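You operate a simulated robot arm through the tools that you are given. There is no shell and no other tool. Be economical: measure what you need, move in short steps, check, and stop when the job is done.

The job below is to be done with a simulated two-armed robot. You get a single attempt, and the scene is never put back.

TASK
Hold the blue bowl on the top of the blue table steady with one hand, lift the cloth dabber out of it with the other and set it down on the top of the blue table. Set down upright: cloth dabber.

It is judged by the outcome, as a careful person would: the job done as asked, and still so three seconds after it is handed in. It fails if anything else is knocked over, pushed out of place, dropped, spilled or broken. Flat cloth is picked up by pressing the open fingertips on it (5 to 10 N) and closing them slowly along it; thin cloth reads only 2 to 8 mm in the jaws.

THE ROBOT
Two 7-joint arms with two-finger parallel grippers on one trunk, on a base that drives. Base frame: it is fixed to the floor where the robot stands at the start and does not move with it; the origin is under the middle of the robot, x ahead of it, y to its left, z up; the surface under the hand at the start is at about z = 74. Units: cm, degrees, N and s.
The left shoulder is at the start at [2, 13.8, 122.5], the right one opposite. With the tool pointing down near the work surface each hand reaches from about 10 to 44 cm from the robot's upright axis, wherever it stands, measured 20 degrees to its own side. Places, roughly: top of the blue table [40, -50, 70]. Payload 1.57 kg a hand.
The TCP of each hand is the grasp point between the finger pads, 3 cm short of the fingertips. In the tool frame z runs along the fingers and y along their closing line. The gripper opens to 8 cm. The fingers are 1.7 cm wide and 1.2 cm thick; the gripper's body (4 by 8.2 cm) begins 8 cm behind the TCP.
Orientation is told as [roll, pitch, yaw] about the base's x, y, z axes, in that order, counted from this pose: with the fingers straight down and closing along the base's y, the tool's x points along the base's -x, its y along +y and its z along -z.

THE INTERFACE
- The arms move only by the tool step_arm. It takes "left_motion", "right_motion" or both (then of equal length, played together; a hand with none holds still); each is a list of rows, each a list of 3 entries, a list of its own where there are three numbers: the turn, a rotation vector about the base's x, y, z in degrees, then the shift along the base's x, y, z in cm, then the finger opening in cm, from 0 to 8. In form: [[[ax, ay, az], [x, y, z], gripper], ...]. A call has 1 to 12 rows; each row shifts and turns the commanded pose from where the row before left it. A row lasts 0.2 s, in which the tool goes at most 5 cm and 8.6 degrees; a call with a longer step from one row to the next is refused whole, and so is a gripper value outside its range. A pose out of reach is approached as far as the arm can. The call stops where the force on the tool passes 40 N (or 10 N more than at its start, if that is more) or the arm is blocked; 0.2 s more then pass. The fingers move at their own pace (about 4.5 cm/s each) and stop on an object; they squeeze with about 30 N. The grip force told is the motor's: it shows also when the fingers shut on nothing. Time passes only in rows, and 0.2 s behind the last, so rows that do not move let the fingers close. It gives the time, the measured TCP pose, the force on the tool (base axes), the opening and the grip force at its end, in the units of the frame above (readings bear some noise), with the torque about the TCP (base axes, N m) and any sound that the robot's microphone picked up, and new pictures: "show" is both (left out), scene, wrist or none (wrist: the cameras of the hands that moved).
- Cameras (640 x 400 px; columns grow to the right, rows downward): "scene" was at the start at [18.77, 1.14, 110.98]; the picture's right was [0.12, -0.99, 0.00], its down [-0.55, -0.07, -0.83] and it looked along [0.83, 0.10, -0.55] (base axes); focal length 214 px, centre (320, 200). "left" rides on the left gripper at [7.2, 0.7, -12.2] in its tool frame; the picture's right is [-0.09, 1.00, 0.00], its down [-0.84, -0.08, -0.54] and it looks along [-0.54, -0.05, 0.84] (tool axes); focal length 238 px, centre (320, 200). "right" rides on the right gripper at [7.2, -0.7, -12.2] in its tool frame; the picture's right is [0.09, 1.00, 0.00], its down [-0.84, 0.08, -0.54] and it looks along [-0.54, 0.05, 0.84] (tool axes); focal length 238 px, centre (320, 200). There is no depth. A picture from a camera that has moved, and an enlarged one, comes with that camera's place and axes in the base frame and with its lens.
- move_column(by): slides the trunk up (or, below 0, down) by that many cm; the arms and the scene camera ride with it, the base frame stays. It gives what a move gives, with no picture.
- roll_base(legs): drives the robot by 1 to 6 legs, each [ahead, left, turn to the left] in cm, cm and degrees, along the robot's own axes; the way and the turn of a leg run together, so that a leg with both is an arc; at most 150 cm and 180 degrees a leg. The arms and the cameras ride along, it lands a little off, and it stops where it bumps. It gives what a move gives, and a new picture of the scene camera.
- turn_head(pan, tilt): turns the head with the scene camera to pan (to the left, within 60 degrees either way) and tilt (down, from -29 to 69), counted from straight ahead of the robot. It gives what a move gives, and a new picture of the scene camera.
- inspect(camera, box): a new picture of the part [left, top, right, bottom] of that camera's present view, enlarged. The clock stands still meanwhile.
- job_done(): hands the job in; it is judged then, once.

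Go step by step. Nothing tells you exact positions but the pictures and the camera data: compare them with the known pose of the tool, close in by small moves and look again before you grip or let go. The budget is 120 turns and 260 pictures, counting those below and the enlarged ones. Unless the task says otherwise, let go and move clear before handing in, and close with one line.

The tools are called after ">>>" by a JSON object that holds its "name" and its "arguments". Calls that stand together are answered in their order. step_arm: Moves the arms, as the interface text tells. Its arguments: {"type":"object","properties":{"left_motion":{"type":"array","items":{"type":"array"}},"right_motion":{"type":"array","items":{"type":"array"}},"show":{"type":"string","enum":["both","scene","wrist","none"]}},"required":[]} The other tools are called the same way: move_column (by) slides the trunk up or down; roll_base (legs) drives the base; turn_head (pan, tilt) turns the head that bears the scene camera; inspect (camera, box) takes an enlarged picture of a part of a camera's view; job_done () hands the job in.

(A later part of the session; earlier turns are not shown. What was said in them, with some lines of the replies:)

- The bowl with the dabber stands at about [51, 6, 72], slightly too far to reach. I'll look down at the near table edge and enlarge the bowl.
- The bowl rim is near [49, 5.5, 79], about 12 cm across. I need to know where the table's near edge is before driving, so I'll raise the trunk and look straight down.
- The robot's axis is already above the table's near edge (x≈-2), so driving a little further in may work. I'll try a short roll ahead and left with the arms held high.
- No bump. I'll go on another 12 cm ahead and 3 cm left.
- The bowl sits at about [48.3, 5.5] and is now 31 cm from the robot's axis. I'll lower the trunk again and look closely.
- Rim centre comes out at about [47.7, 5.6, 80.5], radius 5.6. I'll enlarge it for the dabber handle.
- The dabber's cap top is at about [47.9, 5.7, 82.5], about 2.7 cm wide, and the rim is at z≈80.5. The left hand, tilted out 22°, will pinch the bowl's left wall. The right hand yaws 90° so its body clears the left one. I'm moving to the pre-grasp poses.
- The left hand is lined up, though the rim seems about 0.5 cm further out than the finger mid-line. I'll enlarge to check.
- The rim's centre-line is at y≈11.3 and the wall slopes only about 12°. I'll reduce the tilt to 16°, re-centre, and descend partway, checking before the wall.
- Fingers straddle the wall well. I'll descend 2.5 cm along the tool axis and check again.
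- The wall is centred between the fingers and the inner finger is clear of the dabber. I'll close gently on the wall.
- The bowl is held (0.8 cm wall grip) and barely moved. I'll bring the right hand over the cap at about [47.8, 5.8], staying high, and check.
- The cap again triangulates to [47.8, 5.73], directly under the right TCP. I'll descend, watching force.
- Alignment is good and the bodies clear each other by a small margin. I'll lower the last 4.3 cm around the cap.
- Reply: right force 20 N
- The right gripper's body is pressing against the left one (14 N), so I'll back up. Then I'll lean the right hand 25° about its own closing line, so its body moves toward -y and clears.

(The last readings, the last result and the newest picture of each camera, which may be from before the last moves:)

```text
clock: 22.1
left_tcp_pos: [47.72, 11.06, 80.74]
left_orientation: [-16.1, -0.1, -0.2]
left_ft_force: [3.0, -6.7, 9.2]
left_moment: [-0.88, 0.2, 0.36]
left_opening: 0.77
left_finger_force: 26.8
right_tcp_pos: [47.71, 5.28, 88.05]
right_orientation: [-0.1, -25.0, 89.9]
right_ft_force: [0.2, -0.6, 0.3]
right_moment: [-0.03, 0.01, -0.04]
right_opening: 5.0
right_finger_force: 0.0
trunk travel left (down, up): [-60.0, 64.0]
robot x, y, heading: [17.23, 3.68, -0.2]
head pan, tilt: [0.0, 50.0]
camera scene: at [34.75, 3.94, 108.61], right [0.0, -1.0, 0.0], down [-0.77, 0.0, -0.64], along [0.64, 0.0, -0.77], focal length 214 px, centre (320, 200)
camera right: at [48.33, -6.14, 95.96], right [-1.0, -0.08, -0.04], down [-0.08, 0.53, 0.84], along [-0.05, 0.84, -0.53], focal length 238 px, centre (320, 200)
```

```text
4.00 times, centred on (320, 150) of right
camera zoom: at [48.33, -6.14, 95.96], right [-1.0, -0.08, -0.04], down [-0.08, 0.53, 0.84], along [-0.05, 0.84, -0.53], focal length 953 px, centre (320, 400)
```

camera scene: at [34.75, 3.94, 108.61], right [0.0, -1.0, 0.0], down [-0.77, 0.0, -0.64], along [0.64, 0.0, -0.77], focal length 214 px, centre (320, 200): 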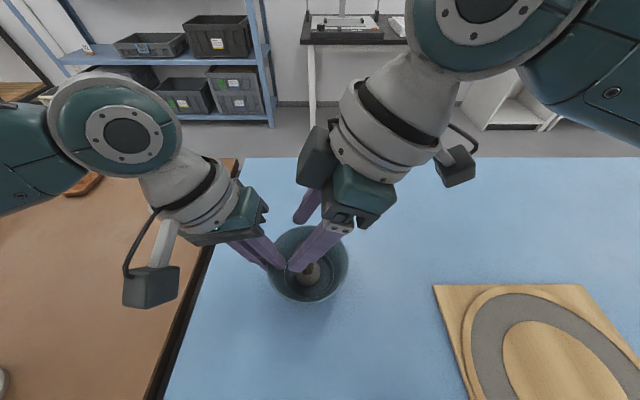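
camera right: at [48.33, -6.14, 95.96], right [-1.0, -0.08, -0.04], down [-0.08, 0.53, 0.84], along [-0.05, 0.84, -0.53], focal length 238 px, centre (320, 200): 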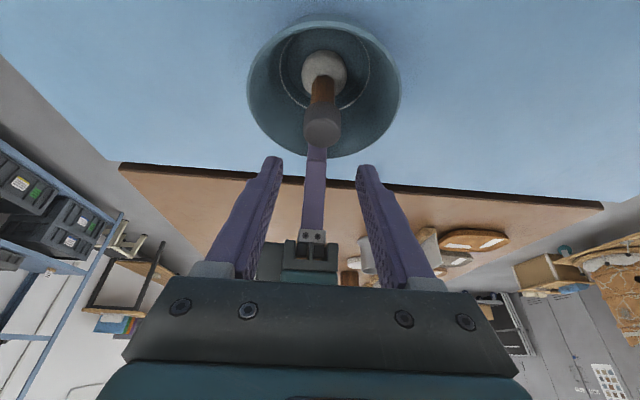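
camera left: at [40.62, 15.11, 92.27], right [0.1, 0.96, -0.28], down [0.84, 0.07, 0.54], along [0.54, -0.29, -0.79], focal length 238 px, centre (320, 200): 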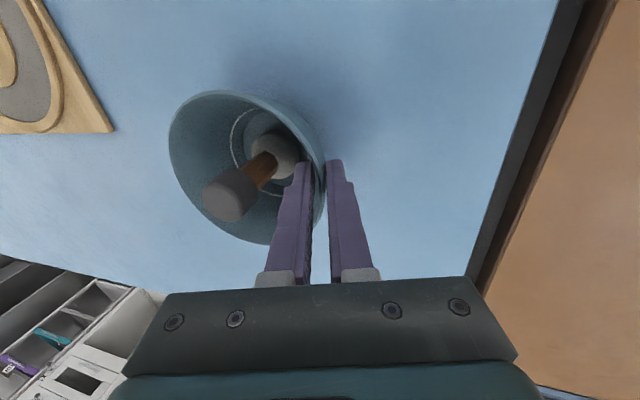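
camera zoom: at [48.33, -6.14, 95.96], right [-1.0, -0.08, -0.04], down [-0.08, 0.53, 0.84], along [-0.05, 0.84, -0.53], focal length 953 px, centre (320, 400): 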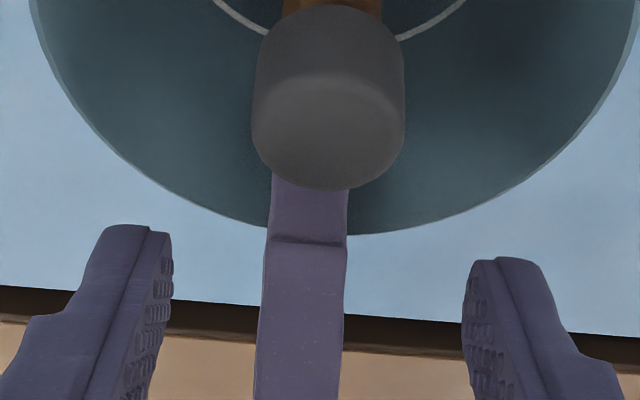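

Bodies are now well apart. I'll descend to around the cap.

>>> {"name": "step_arm", "arguments": {"right_motion": [[[0, 0, 0], [0, 0.15, -3.3], 5], [[0, 0, 0], [0, 0.2, -3.2], 5]]}}

>>> {"name": "inspect", "arguments": {"camera": "scene", "box": [230, 200, 390, 300]}}

>>> {"name": "inspect", "arguments": {"camera": "right", "box": [240, 100, 400, 200]}}

```text
clock: 22.7
left_tcp_pos: [47.89, 11.04, 80.64]
left_orientation: [-16.1, -0.1, -0.2]
left_ft_force: [2.4, -6.0, 9.1]
left_moment: [-0.88, 0.19, 0.33]
left_opening: 0.76
left_finger_force: 27.0
right_tcp_pos: [47.68, 5.77, 81.52]
right_orientation: [-0.2, -24.9, 90.1]
right_ft_force: [-0.3, -0.3, 0.1]
right_moment: [0.02, 0.01, -0.01]
right_opening: 4.99
right_finger_force: 0.1
trunk travel left (down, up): [-60.0, 64.0]
robot x, y, heading: [17.14, 3.87, -0.4]
head pan, tilt: [0.0, 50.0]
camera scene: at [34.76, 3.95, 108.61], right [0.0, -1.0, 0.0], down [-0.77, 0.0, -0.64], along [0.64, 0.0, -0.77], focal length 214 px, centre (320, 200)
camera right: at [48.42, -5.76, 89.48], right [-1.0, -0.08, -0.04], down [-0.08, 0.53, 0.84], along [-0.05, 0.84, -0.53], focal length 238 px, centre (320, 200)
```

scene: 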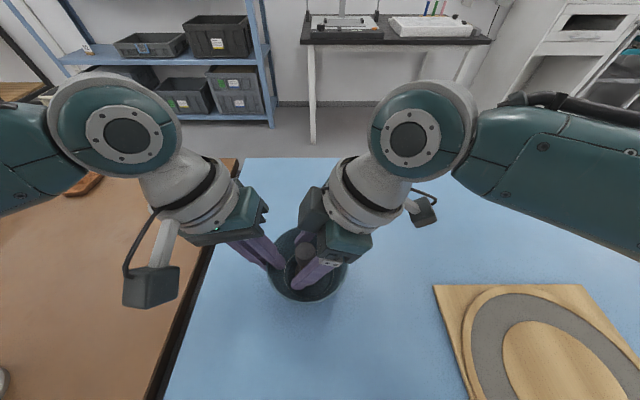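
right: 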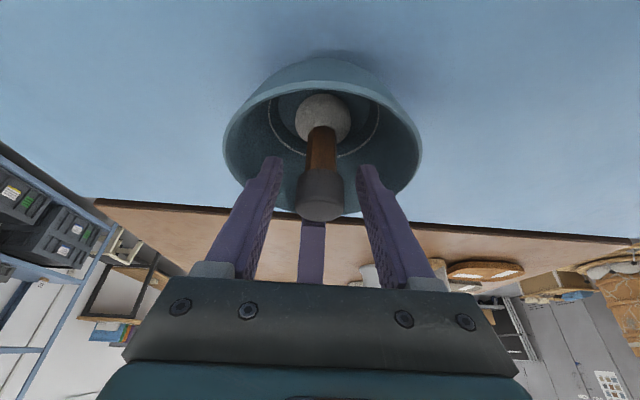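

```text
4.00 times, centred on (310, 250) of scene
camera zoom: at [34.76, 3.95, 108.61], right [0.0, -1.0, 0.0], down [-0.77, 0.0, -0.64], along [0.64, 0.0, -0.77], focal length 858 px, centre (360, 0)
```

zoom: 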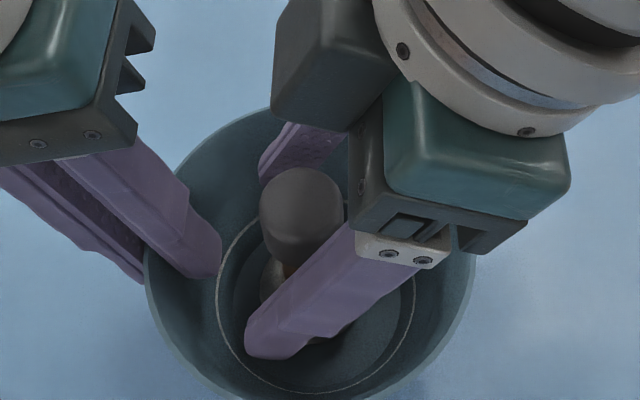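

```text
4.00 times, centred on (320, 150) of right
camera zoom: at [48.42, -5.76, 89.48], right [-1.0, -0.08, -0.04], down [-0.08, 0.53, 0.84], along [-0.05, 0.84, -0.53], focal length 953 px, centre (320, 400)
```

zoom: 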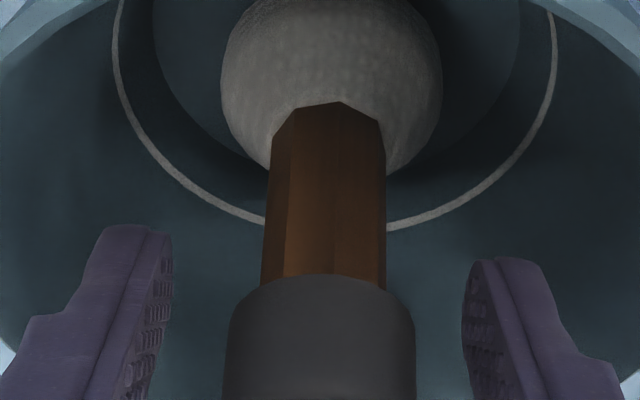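

The cap is centred between the right fingers. Closing.

>>> {"name": "step_arm", "arguments": {"right_motion": [[[0, 0, 0], [0, 0, 0], 4.2], [[0, 0, 0], [0, 0, 0], 3.5], [[0, 0, 0], [0, 0, 0], 3.0], [[0, 0, 0], [0, 0, 0], 2.6], [[0, 0, 0], [0, 0, 0], 2.2], [[0, 0, 0], [0, 0, 0], 2.0], [[0, 0, 0], [0, 0, 0], 1.8]], "show": "wrist"}}

```text
clock: 24.3
left_tcp_pos: [47.84, 11.15, 80.75]
left_orientation: [-16.1, -0.1, -0.2]
left_ft_force: [3.2, -5.8, 7.9]
left_moment: [-0.86, 0.1, 0.37]
left_opening: 0.75
left_finger_force: 26.9
right_tcp_pos: [47.68, 5.86, 81.61]
right_orientation: [-0.1, -24.9, 90.0]
right_ft_force: [0.1, 0.0, 1.2]
right_moment: [0.01, -0.02, 0.02]
right_opening: 2.69
right_finger_force: 30.2
trunk travel left (down, up): [-60.0, 64.0]
robot x, y, heading: [17.19, 4.34, -0.2]
head pan, tilt: [0.0, 50.0]
camera right: at [48.43, -5.74, 89.52], right [-1.0, -0.08, -0.04], down [-0.08, 0.53, 0.84], along [-0.05, 0.84, -0.53], focal length 238 px, centre (320, 200)
```

right: 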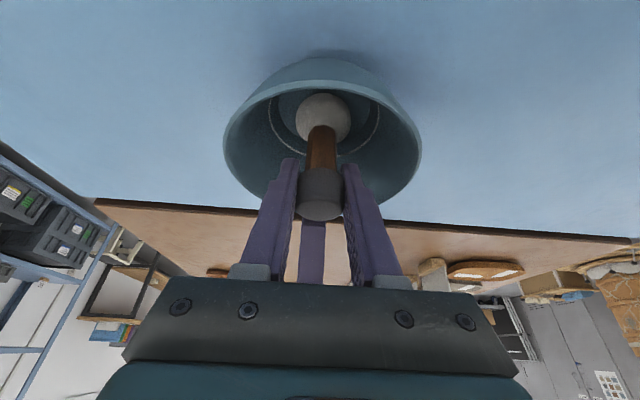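

Firm grip on the cap (2.69 cm). I'll lift straight up, slowly at first.

>>> {"name": "step_arm", "arguments": {"right_motion": [[[0, 0, 0], [0, 0, 0.5], 1.8], [[0, 0, 0], [0, 0, 1.0], 1.8], [[0, 0, 0], [0, 0, 1.5], 1.8], [[0, 0, 0], [0, 0, 2], 1.8], [[0, 0, 0], [0, 0, 2.5], 1.8], [[0, 0, 0], [0, 0, 2.5], 1.8], [[0, 0, 0], [0, 0, 2], 1.8]]}}

```text
clock: 25.9
left_tcp_pos: [47.75, 11.12, 80.75]
left_orientation: [-16.1, -0.1, -0.2]
left_ft_force: [3.2, -5.6, 6.7]
left_moment: [-0.79, 0.03, 0.42]
left_opening: 0.78
left_finger_force: 26.5
right_tcp_pos: [47.49, 5.59, 93.64]
right_orientation: [-0.2, -24.9, 90.0]
right_ft_force: [0.0, -0.8, -0.1]
right_moment: [0.0, 0.01, -0.01]
right_opening: 2.67
right_finger_force: 29.9
trunk travel left (down, up): [-60.0, 64.0]
robot x, y, heading: [17.09, 4.12, -0.0]
head pan, tilt: [0.0, 50.0]
camera scene: at [34.75, 3.98, 108.61], right [0.0, -1.0, 0.0], down [-0.77, 0.0, -0.64], along [0.64, 0.0, -0.77], focal length 214 px, centre (320, 200)
camera right: at [48.28, -5.9, 101.58], right [-1.0, -0.08, -0.04], down [-0.08, 0.53, 0.84], along [-0.05, 0.84, -0.54], focal length 238 px, centre (320, 200)
```

scene: 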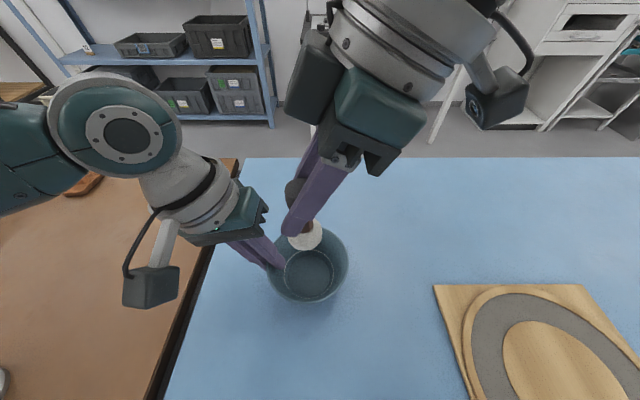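
right: 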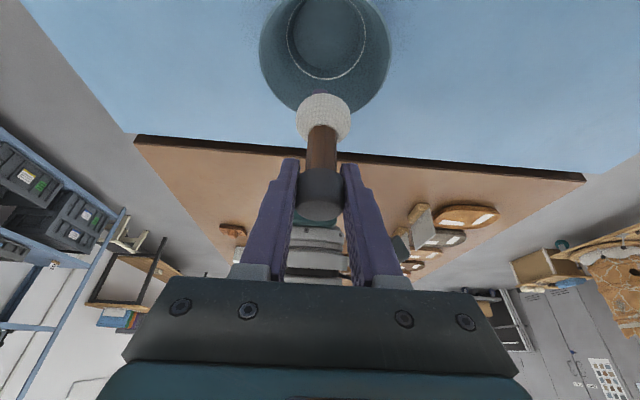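

The dabber is out and clear. I'll carry it to the empty table at about y = -6 and lower it to roughly 2 cm above the surface.

>>> {"name": "step_arm", "arguments": {"right_motion": [[[0, 0, 0], [-0.3, -2.9, 0], 1.8], [[0, 0, 0], [-0.3, -2.9, 0], 1.8], [[0, 0, 0], [-0.3, -2.9, 0], 1.8], [[0, 0, 0], [-0.3, -2.9, 0], 1.8], [[0, 0, 0], [0, 0, -3], 1.8], [[0, 0, 0], [0, 0, -3], 1.8], [[0, 0, 0], [0, 0, -2.5], 1.8], [[0, 0, 0], [0, 0, -2], 1.8]]}}

>>> {"name": "inspect", "arguments": {"camera": "scene", "box": [280, 190, 440, 290]}}

```text
clock: 27.7
left_tcp_pos: [47.84, 11.23, 80.67]
left_orientation: [-16.1, 0.0, -0.2]
left_ft_force: [2.7, -2.8, 8.8]
left_moment: [-0.75, 0.11, 0.32]
left_opening: 0.76
left_finger_force: 26.5
right_tcp_pos: [46.42, -5.76, 83.05]
right_orientation: [-0.1, -25.0, 90.0]
right_ft_force: [1.0, 0.3, -1.5]
right_moment: [0.0, 0.0, 0.04]
right_opening: 2.67
right_finger_force: 29.7
trunk travel left (down, up): [-60.0, 64.0]
robot x, y, heading: [17.21, 3.87, -0.2]
head pan, tilt: [0.0, 50.0]
camera scene: at [34.75, 4.02, 108.61], right [0.0, -1.0, 0.0], down [-0.77, 0.0, -0.64], along [0.64, 0.0, -0.77], focal length 214 px, centre (320, 200)
camera right: at [47.07, -17.34, 90.97], right [-1.0, -0.08, -0.04], down [-0.08, 0.53, 0.84], along [-0.05, 0.84, -0.53], focal length 238 px, centre (320, 200)
```

scene: 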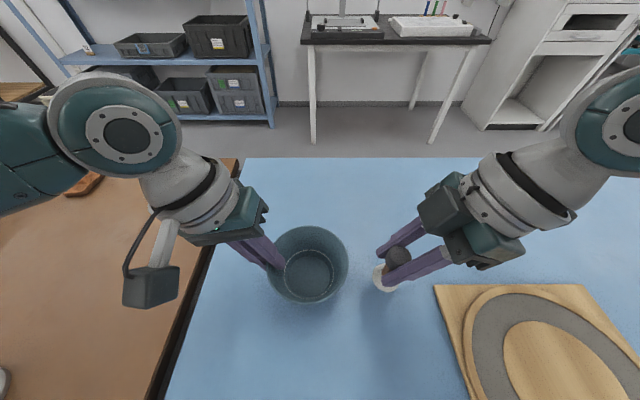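
right: 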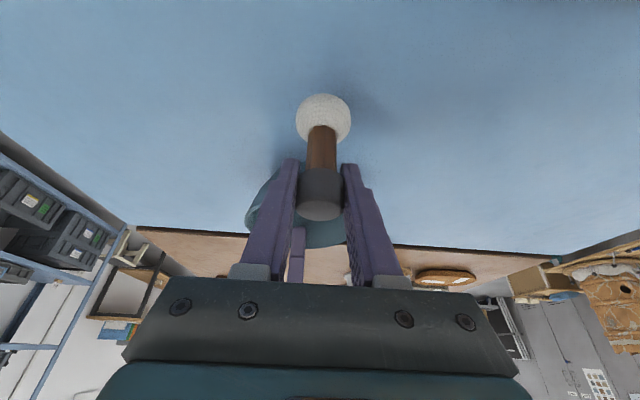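

```text
4.00 times, centred on (360, 240) of scene
camera zoom: at [34.75, 4.02, 108.61], right [0.0, -1.0, 0.0], down [-0.77, 0.0, -0.64], along [0.64, 0.0, -0.77], focal length 858 px, centre (160, 40)
```

zoom: 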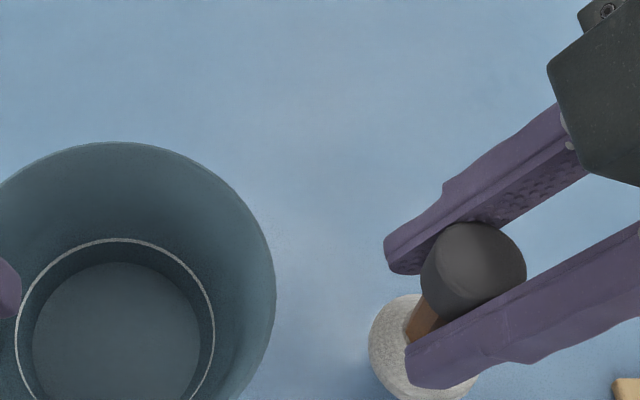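

The dabber hangs vertically in the same pose as gripped; contact is expected at TCP z≈80.5–81. I'll lower in small steps.

>>> {"name": "step_arm", "arguments": {"right_motion": [[[0, 0, 0], [0, 0, -1], 1.8], [[0, 0, 0], [0, 0, -0.5], 1.8], [[0, 0, 0], [0, 0, -0.2], 1.8], [[0, 0, 0], [0, 0, 0], 1.8]], "show": "none"}}

>>> {"name": "inspect", "arguments": {"camera": "right", "box": [240, 70, 400, 170]}}

```text
clock: 28.7
left_tcp_pos: [47.88, 11.3, 80.68]
left_orientation: [-16.1, -0.1, -0.2]
left_ft_force: [4.7, -3.6, 8.2]
left_moment: [-0.76, 0.03, 0.32]
left_opening: 0.74
left_finger_force: 26.5
right_tcp_pos: [46.53, -5.7, 81.36]
right_orientation: [0.0, -25.0, 90.0]
right_ft_force: [-0.5, 0.0, -0.9]
right_moment: [0.02, -0.01, -0.01]
right_opening: 2.67
right_finger_force: 30.1
trunk travel left (down, up): [-60.0, 64.0]
robot x, y, heading: [16.8, 4.01, -0.4]
head pan, tilt: [0.0, 50.0]
```

```text
4.00 times, centred on (320, 120) of right
camera zoom: at [47.14, -17.28, 89.2], right [-1.0, -0.08, -0.04], down [-0.08, 0.53, 0.84], along [-0.05, 0.84, -0.53], focal length 953 px, centre (320, 520)
```

zoom: 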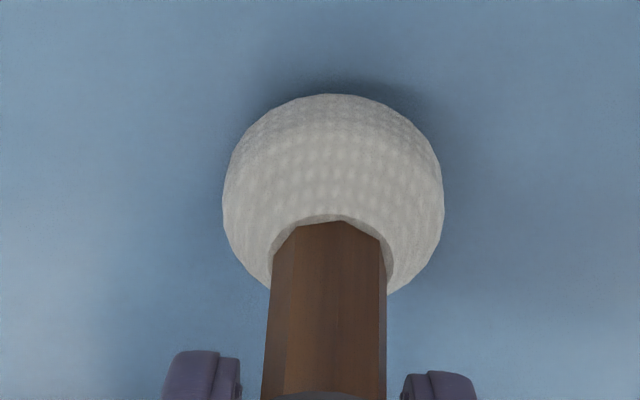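

>>> {"name": "step_arm", "arguments": {"right_motion": [[[0, 0, 0], [0, 0, -0.2], 1.8], [[0, 0, 0], [0, 0, -0.2], 1.8], [[0, 0, 0], [0, 0, 0], 1.8]], "show": "none"}}

```text
clock: 29.5
left_tcp_pos: [47.82, 11.24, 80.7]
left_orientation: [-15.9, -0.1, -0.2]
left_ft_force: [3.7, -1.3, 7.2]
left_moment: [-0.74, -0.01, 0.35]
left_opening: 0.72
left_finger_force: 26.5
right_tcp_pos: [46.44, -5.82, 80.9]
right_orientation: [-0.1, -25.0, 90.0]
right_ft_force: [-1.0, -0.7, 5.2]
right_moment: [-0.1, 0.19, 0.01]
right_opening: 2.68
right_finger_force: 29.8
trunk travel left (down, up): [-60.0, 64.0]
robot x, y, heading: [17.03, 4.06, -0.2]
head pan, tilt: [0.0, 50.0]
```

Contact with the table at TCP z≈80.9 (5 N). A quick look at how vertical it is before releasing.

>>> {"name": "inspect", "arguments": {"camera": "right", "box": [240, 70, 400, 170]}}

>>> {"name": "inspect", "arguments": {"camera": "scene", "box": [320, 210, 480, 310]}}

```text
4.00 times, centred on (320, 120) of right
camera zoom: at [47.19, -17.35, 88.89], right [-1.0, -0.08, -0.04], down [-0.08, 0.53, 0.84], along [-0.05, 0.84, -0.53], focal length 953 px, centre (320, 520)
```

zoom: 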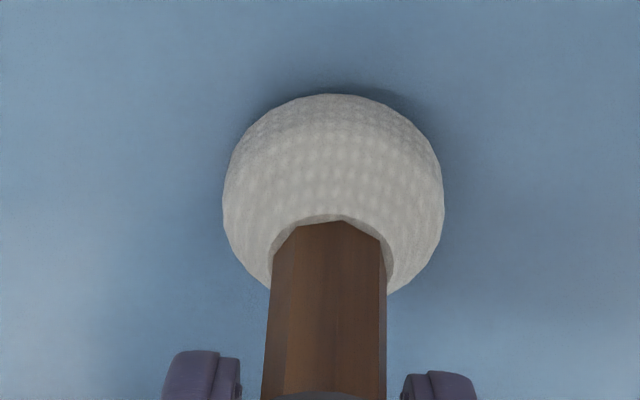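

```text
4.00 times, centred on (400, 260) of scene
camera zoom: at [34.75, 4.01, 108.62], right [0.0, -1.0, 0.0], down [-0.77, 0.0, -0.64], along [0.64, 0.0, -0.77], focal length 858 px, centre (0, -40)
```

zoom: 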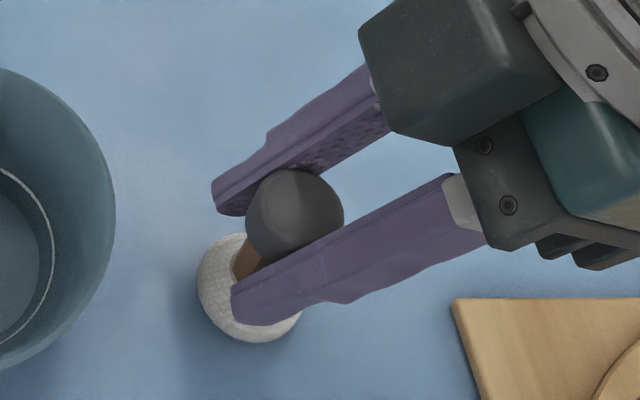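

The cap and ball centres stack vertically within about 2°. I'll open slowly while holding the hand still.

>>> {"name": "step_arm", "arguments": {"right_motion": [[[0, 0, 0], [0, 0, 0], 2.7], [[0, 0, 0], [0, 0, 0], 2.9], [[0, 0, 0], [0, 0, 0], 3.3], [[0, 0, 0], [0, 0, 0], 4], [[0, 0, 0], [0, 0, 0], 4.6], [[0, 0, 0], [0, 0, 0], 4.6]]}}

>>> {"name": "inspect", "arguments": {"camera": "scene", "box": [320, 210, 480, 310]}}

```text
clock: 30.9
left_tcp_pos: [47.81, 11.17, 80.62]
left_orientation: [-16.1, -0.1, -0.2]
left_ft_force: [3.2, -2.9, 8.4]
left_moment: [-0.77, 0.01, 0.33]
left_opening: 0.75
left_finger_force: 26.3
right_tcp_pos: [46.51, -5.82, 80.91]
right_orientation: [0.0, -25.0, 90.1]
right_ft_force: [0.2, 0.4, 0.1]
right_moment: [0.01, -0.03, -0.01]
right_opening: 4.59
right_finger_force: 0.1
trunk travel left (down, up): [-60.0, 64.0]
robot x, y, heading: [16.71, 4.05, -0.2]
head pan, tilt: [0.0, 50.0]
camera scene: at [34.75, 4.03, 108.61], right [0.0, -1.0, 0.0], down [-0.77, 0.0, -0.64], along [0.64, 0.0, -0.77], focal length 214 px, centre (320, 200)
camera right: at [47.2, -17.34, 88.87], right [-1.0, -0.08, -0.04], down [-0.08, 0.53, 0.84], along [-0.05, 0.84, -0.53], focal length 238 px, centre (320, 200)
```

scene: 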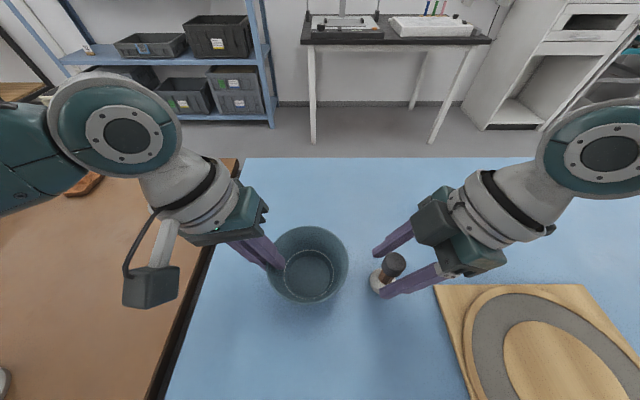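
right: 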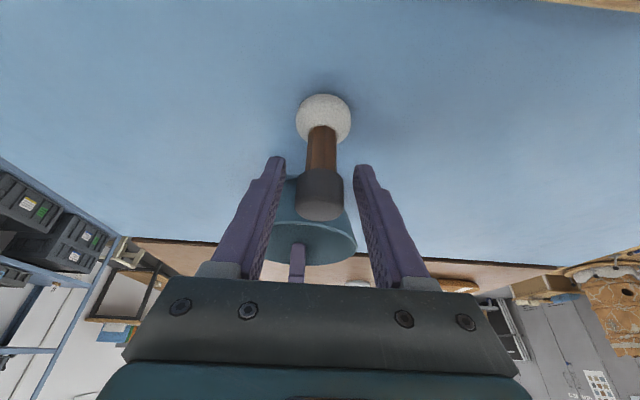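

```text
4.00 times, centred on (400, 260) of scene
camera zoom: at [34.75, 4.03, 108.61], right [0.0, -1.0, 0.0], down [-0.77, 0.0, -0.64], along [0.64, 0.0, -0.77], focal length 858 px, centre (0, -40)
```

zoom: 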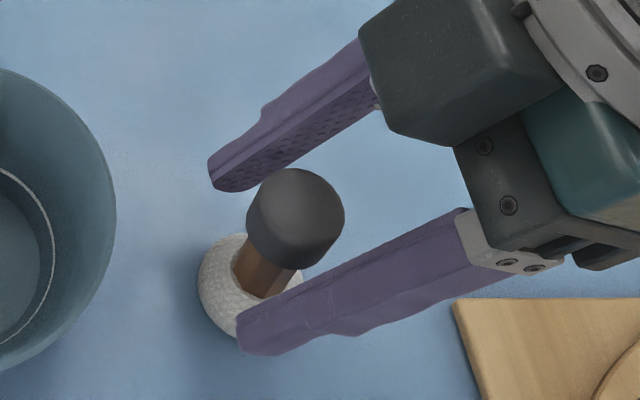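

The dabber stands by itself. I'll withdraw the right hand along its axis and let the bowl go gently with the left.

>>> {"name": "step_arm", "arguments": {"right_motion": [[[0, 0, 0], [0, -0.6, 1.3], 5.5], [[0, 0, 0], [0, -1.2, 2.6], 5.5], [[0, 0, 0], [0, -1.5, 3.2], 5.5], [[0, 0, 0], [0, -1.5, 3.2], 5.5], [[0, 0, 0], [0, -1.5, 3.2], 5.5], [[0, 0, 0], [0, 0, 0], 5.5]], "left_motion": [[[0, 0, 0], [0, 0, 0], 0.7], [[0, 0, 0], [0, 0, 0], 0.9], [[0, 0, 0], [0, 0, 0], 1.2], [[0, 0, 0], [0, 0, 0], 1.7], [[0, 0, 0], [0, 0, 0], 2.4], [[0, 0, 0], [0, 0, 0], 2.8]]}}

>>> {"name": "inspect", "arguments": {"camera": "left", "box": [240, 90, 400, 190]}}

```text
clock: 32.3
left_tcp_pos: [47.59, 11.31, 80.61]
left_orientation: [-15.9, 0.0, -0.2]
left_ft_force: [-0.5, -0.2, -0.2]
left_moment: [0.01, 0.03, 0.04]
left_opening: 2.78
left_finger_force: 0.0
right_tcp_pos: [46.19, -12.18, 94.31]
right_orientation: [0.0, -25.1, 90.0]
right_ft_force: [-0.2, -0.2, 0.4]
right_moment: [0.0, -0.02, -0.04]
right_opening: 5.51
right_finger_force: 0.1
trunk travel left (down, up): [-60.0, 64.0]
robot x, y, heading: [16.5, 4.1, -0.0]
head pan, tilt: [0.0, 50.0]
camera scene: at [34.66, 4.08, 108.59], right [0.0, -1.0, 0.0], down [-0.77, 0.0, -0.64], along [0.64, 0.0, -0.77], focal length 214 px, centre (320, 200)
camera right: at [46.87, -23.62, 102.18], right [-1.0, -0.08, -0.04], down [-0.08, 0.53, 0.84], along [-0.05, 0.84, -0.53], focal length 238 px, centre (320, 200)
camera left: at [40.57, 15.34, 92.21], right [0.1, 0.96, -0.27], down [0.84, 0.07, 0.54], along [0.54, -0.28, -0.79], focal length 238 px, centre (320, 200)
```

scene: 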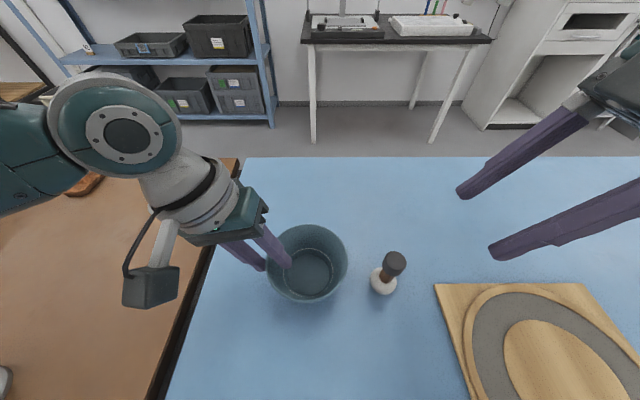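
right: 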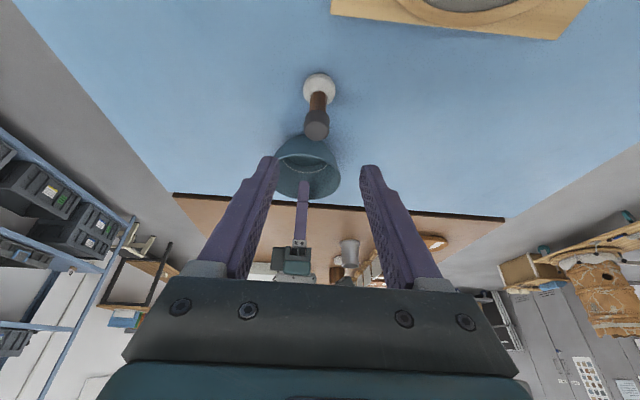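
left: 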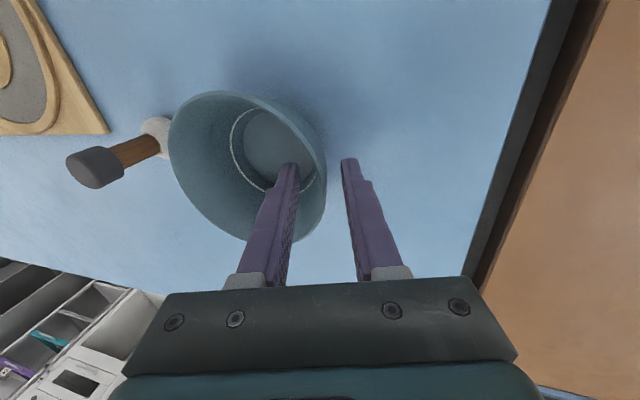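

```text
4.00 times, centred on (320, 140) of left
camera zoom: at [40.57, 15.34, 92.21], right [0.1, 0.96, -0.27], down [0.84, 0.07, 0.54], along [0.54, -0.28, -0.79], focal length 953 px, centre (320, 440)
```

zoom: 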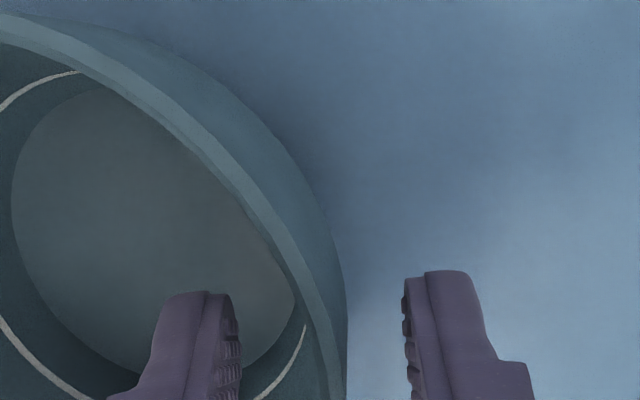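

Both are free and standing. I'll withdraw the left hand along its axis, up and outward.

>>> {"name": "step_arm", "arguments": {"left_motion": [[[0, 0, 0], [0, 0.27, 0.96], 2.8], [[0, 0, 0], [0, 0.8, 2.9], 2.8], [[0, 0, 0], [0, 1.0, 4], 2.8], [[0, 0, 0], [0, 1.0, 4], 2.8], [[0, 0, 0], [0, 0, 0], 2.8], [[0, 0, 0], [0, 0, 0], 2.8]], "show": "scene"}}

>>> {"name": "inspect", "arguments": {"camera": "scene", "box": [250, 200, 430, 312]}}

```text
clock: 33.7
left_tcp_pos: [47.65, 14.16, 92.53]
left_orientation: [-16.1, 0.0, -0.2]
left_ft_force: [0.3, 0.0, 0.6]
left_moment: [-0.01, 0.0, 0.0]
left_opening: 2.8
left_finger_force: 0.0
right_tcp_pos: [46.25, -12.05, 94.18]
right_orientation: [0.0, -25.1, 90.0]
right_ft_force: [-0.1, 0.2, 0.6]
right_moment: [-0.02, 0.04, 0.01]
right_opening: 5.48
right_finger_force: 0.0
trunk travel left (down, up): [-60.0, 64.0]
robot x, y, heading: [16.75, 3.54, -0.5]
head pan, tilt: [0.0, 50.0]
camera scene: at [34.66, 4.07, 108.59], right [0.0, -1.0, 0.0], down [-0.77, 0.0, -0.64], along [0.64, 0.0, -0.77], focal length 214 px, centre (320, 200)
```

scene: 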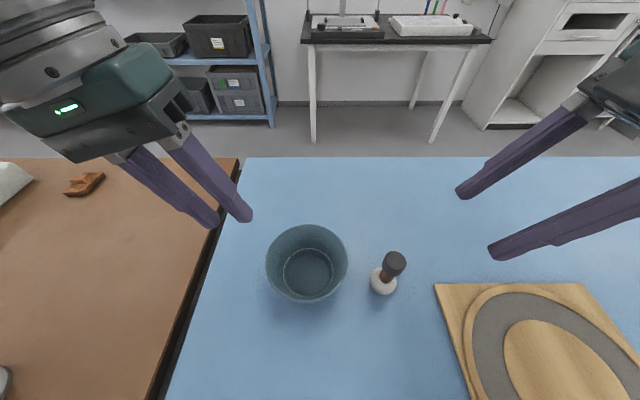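

```text
3.56 times, centred on (340, 256) of scene
camera zoom: at [34.66, 4.07, 108.59], right [0.0, -1.0, 0.0], down [-0.77, 0.0, -0.64], along [0.64, 0.0, -0.77], focal length 763 px, centre (249, 1)
```

zoom: 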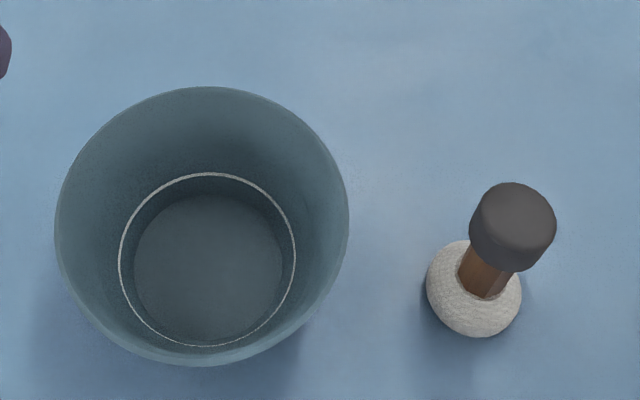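

The bowl stands where it was, empty. The dabber stands upright and steady on the blue table, and both hands are clear, so I'm handing in.

>>> {"name": "job_done", "arguments": {}}

```text
The job is handed in.
```

I lifted the cloth dabber out of the blue bowl with the right hand while the left held the bowl steady. The dabber now stands upright on the blue table, and the bowl moved only a few millimetres. The two grippers touched once at about 14 N on the first approach; nothing was knocked over or spilled.
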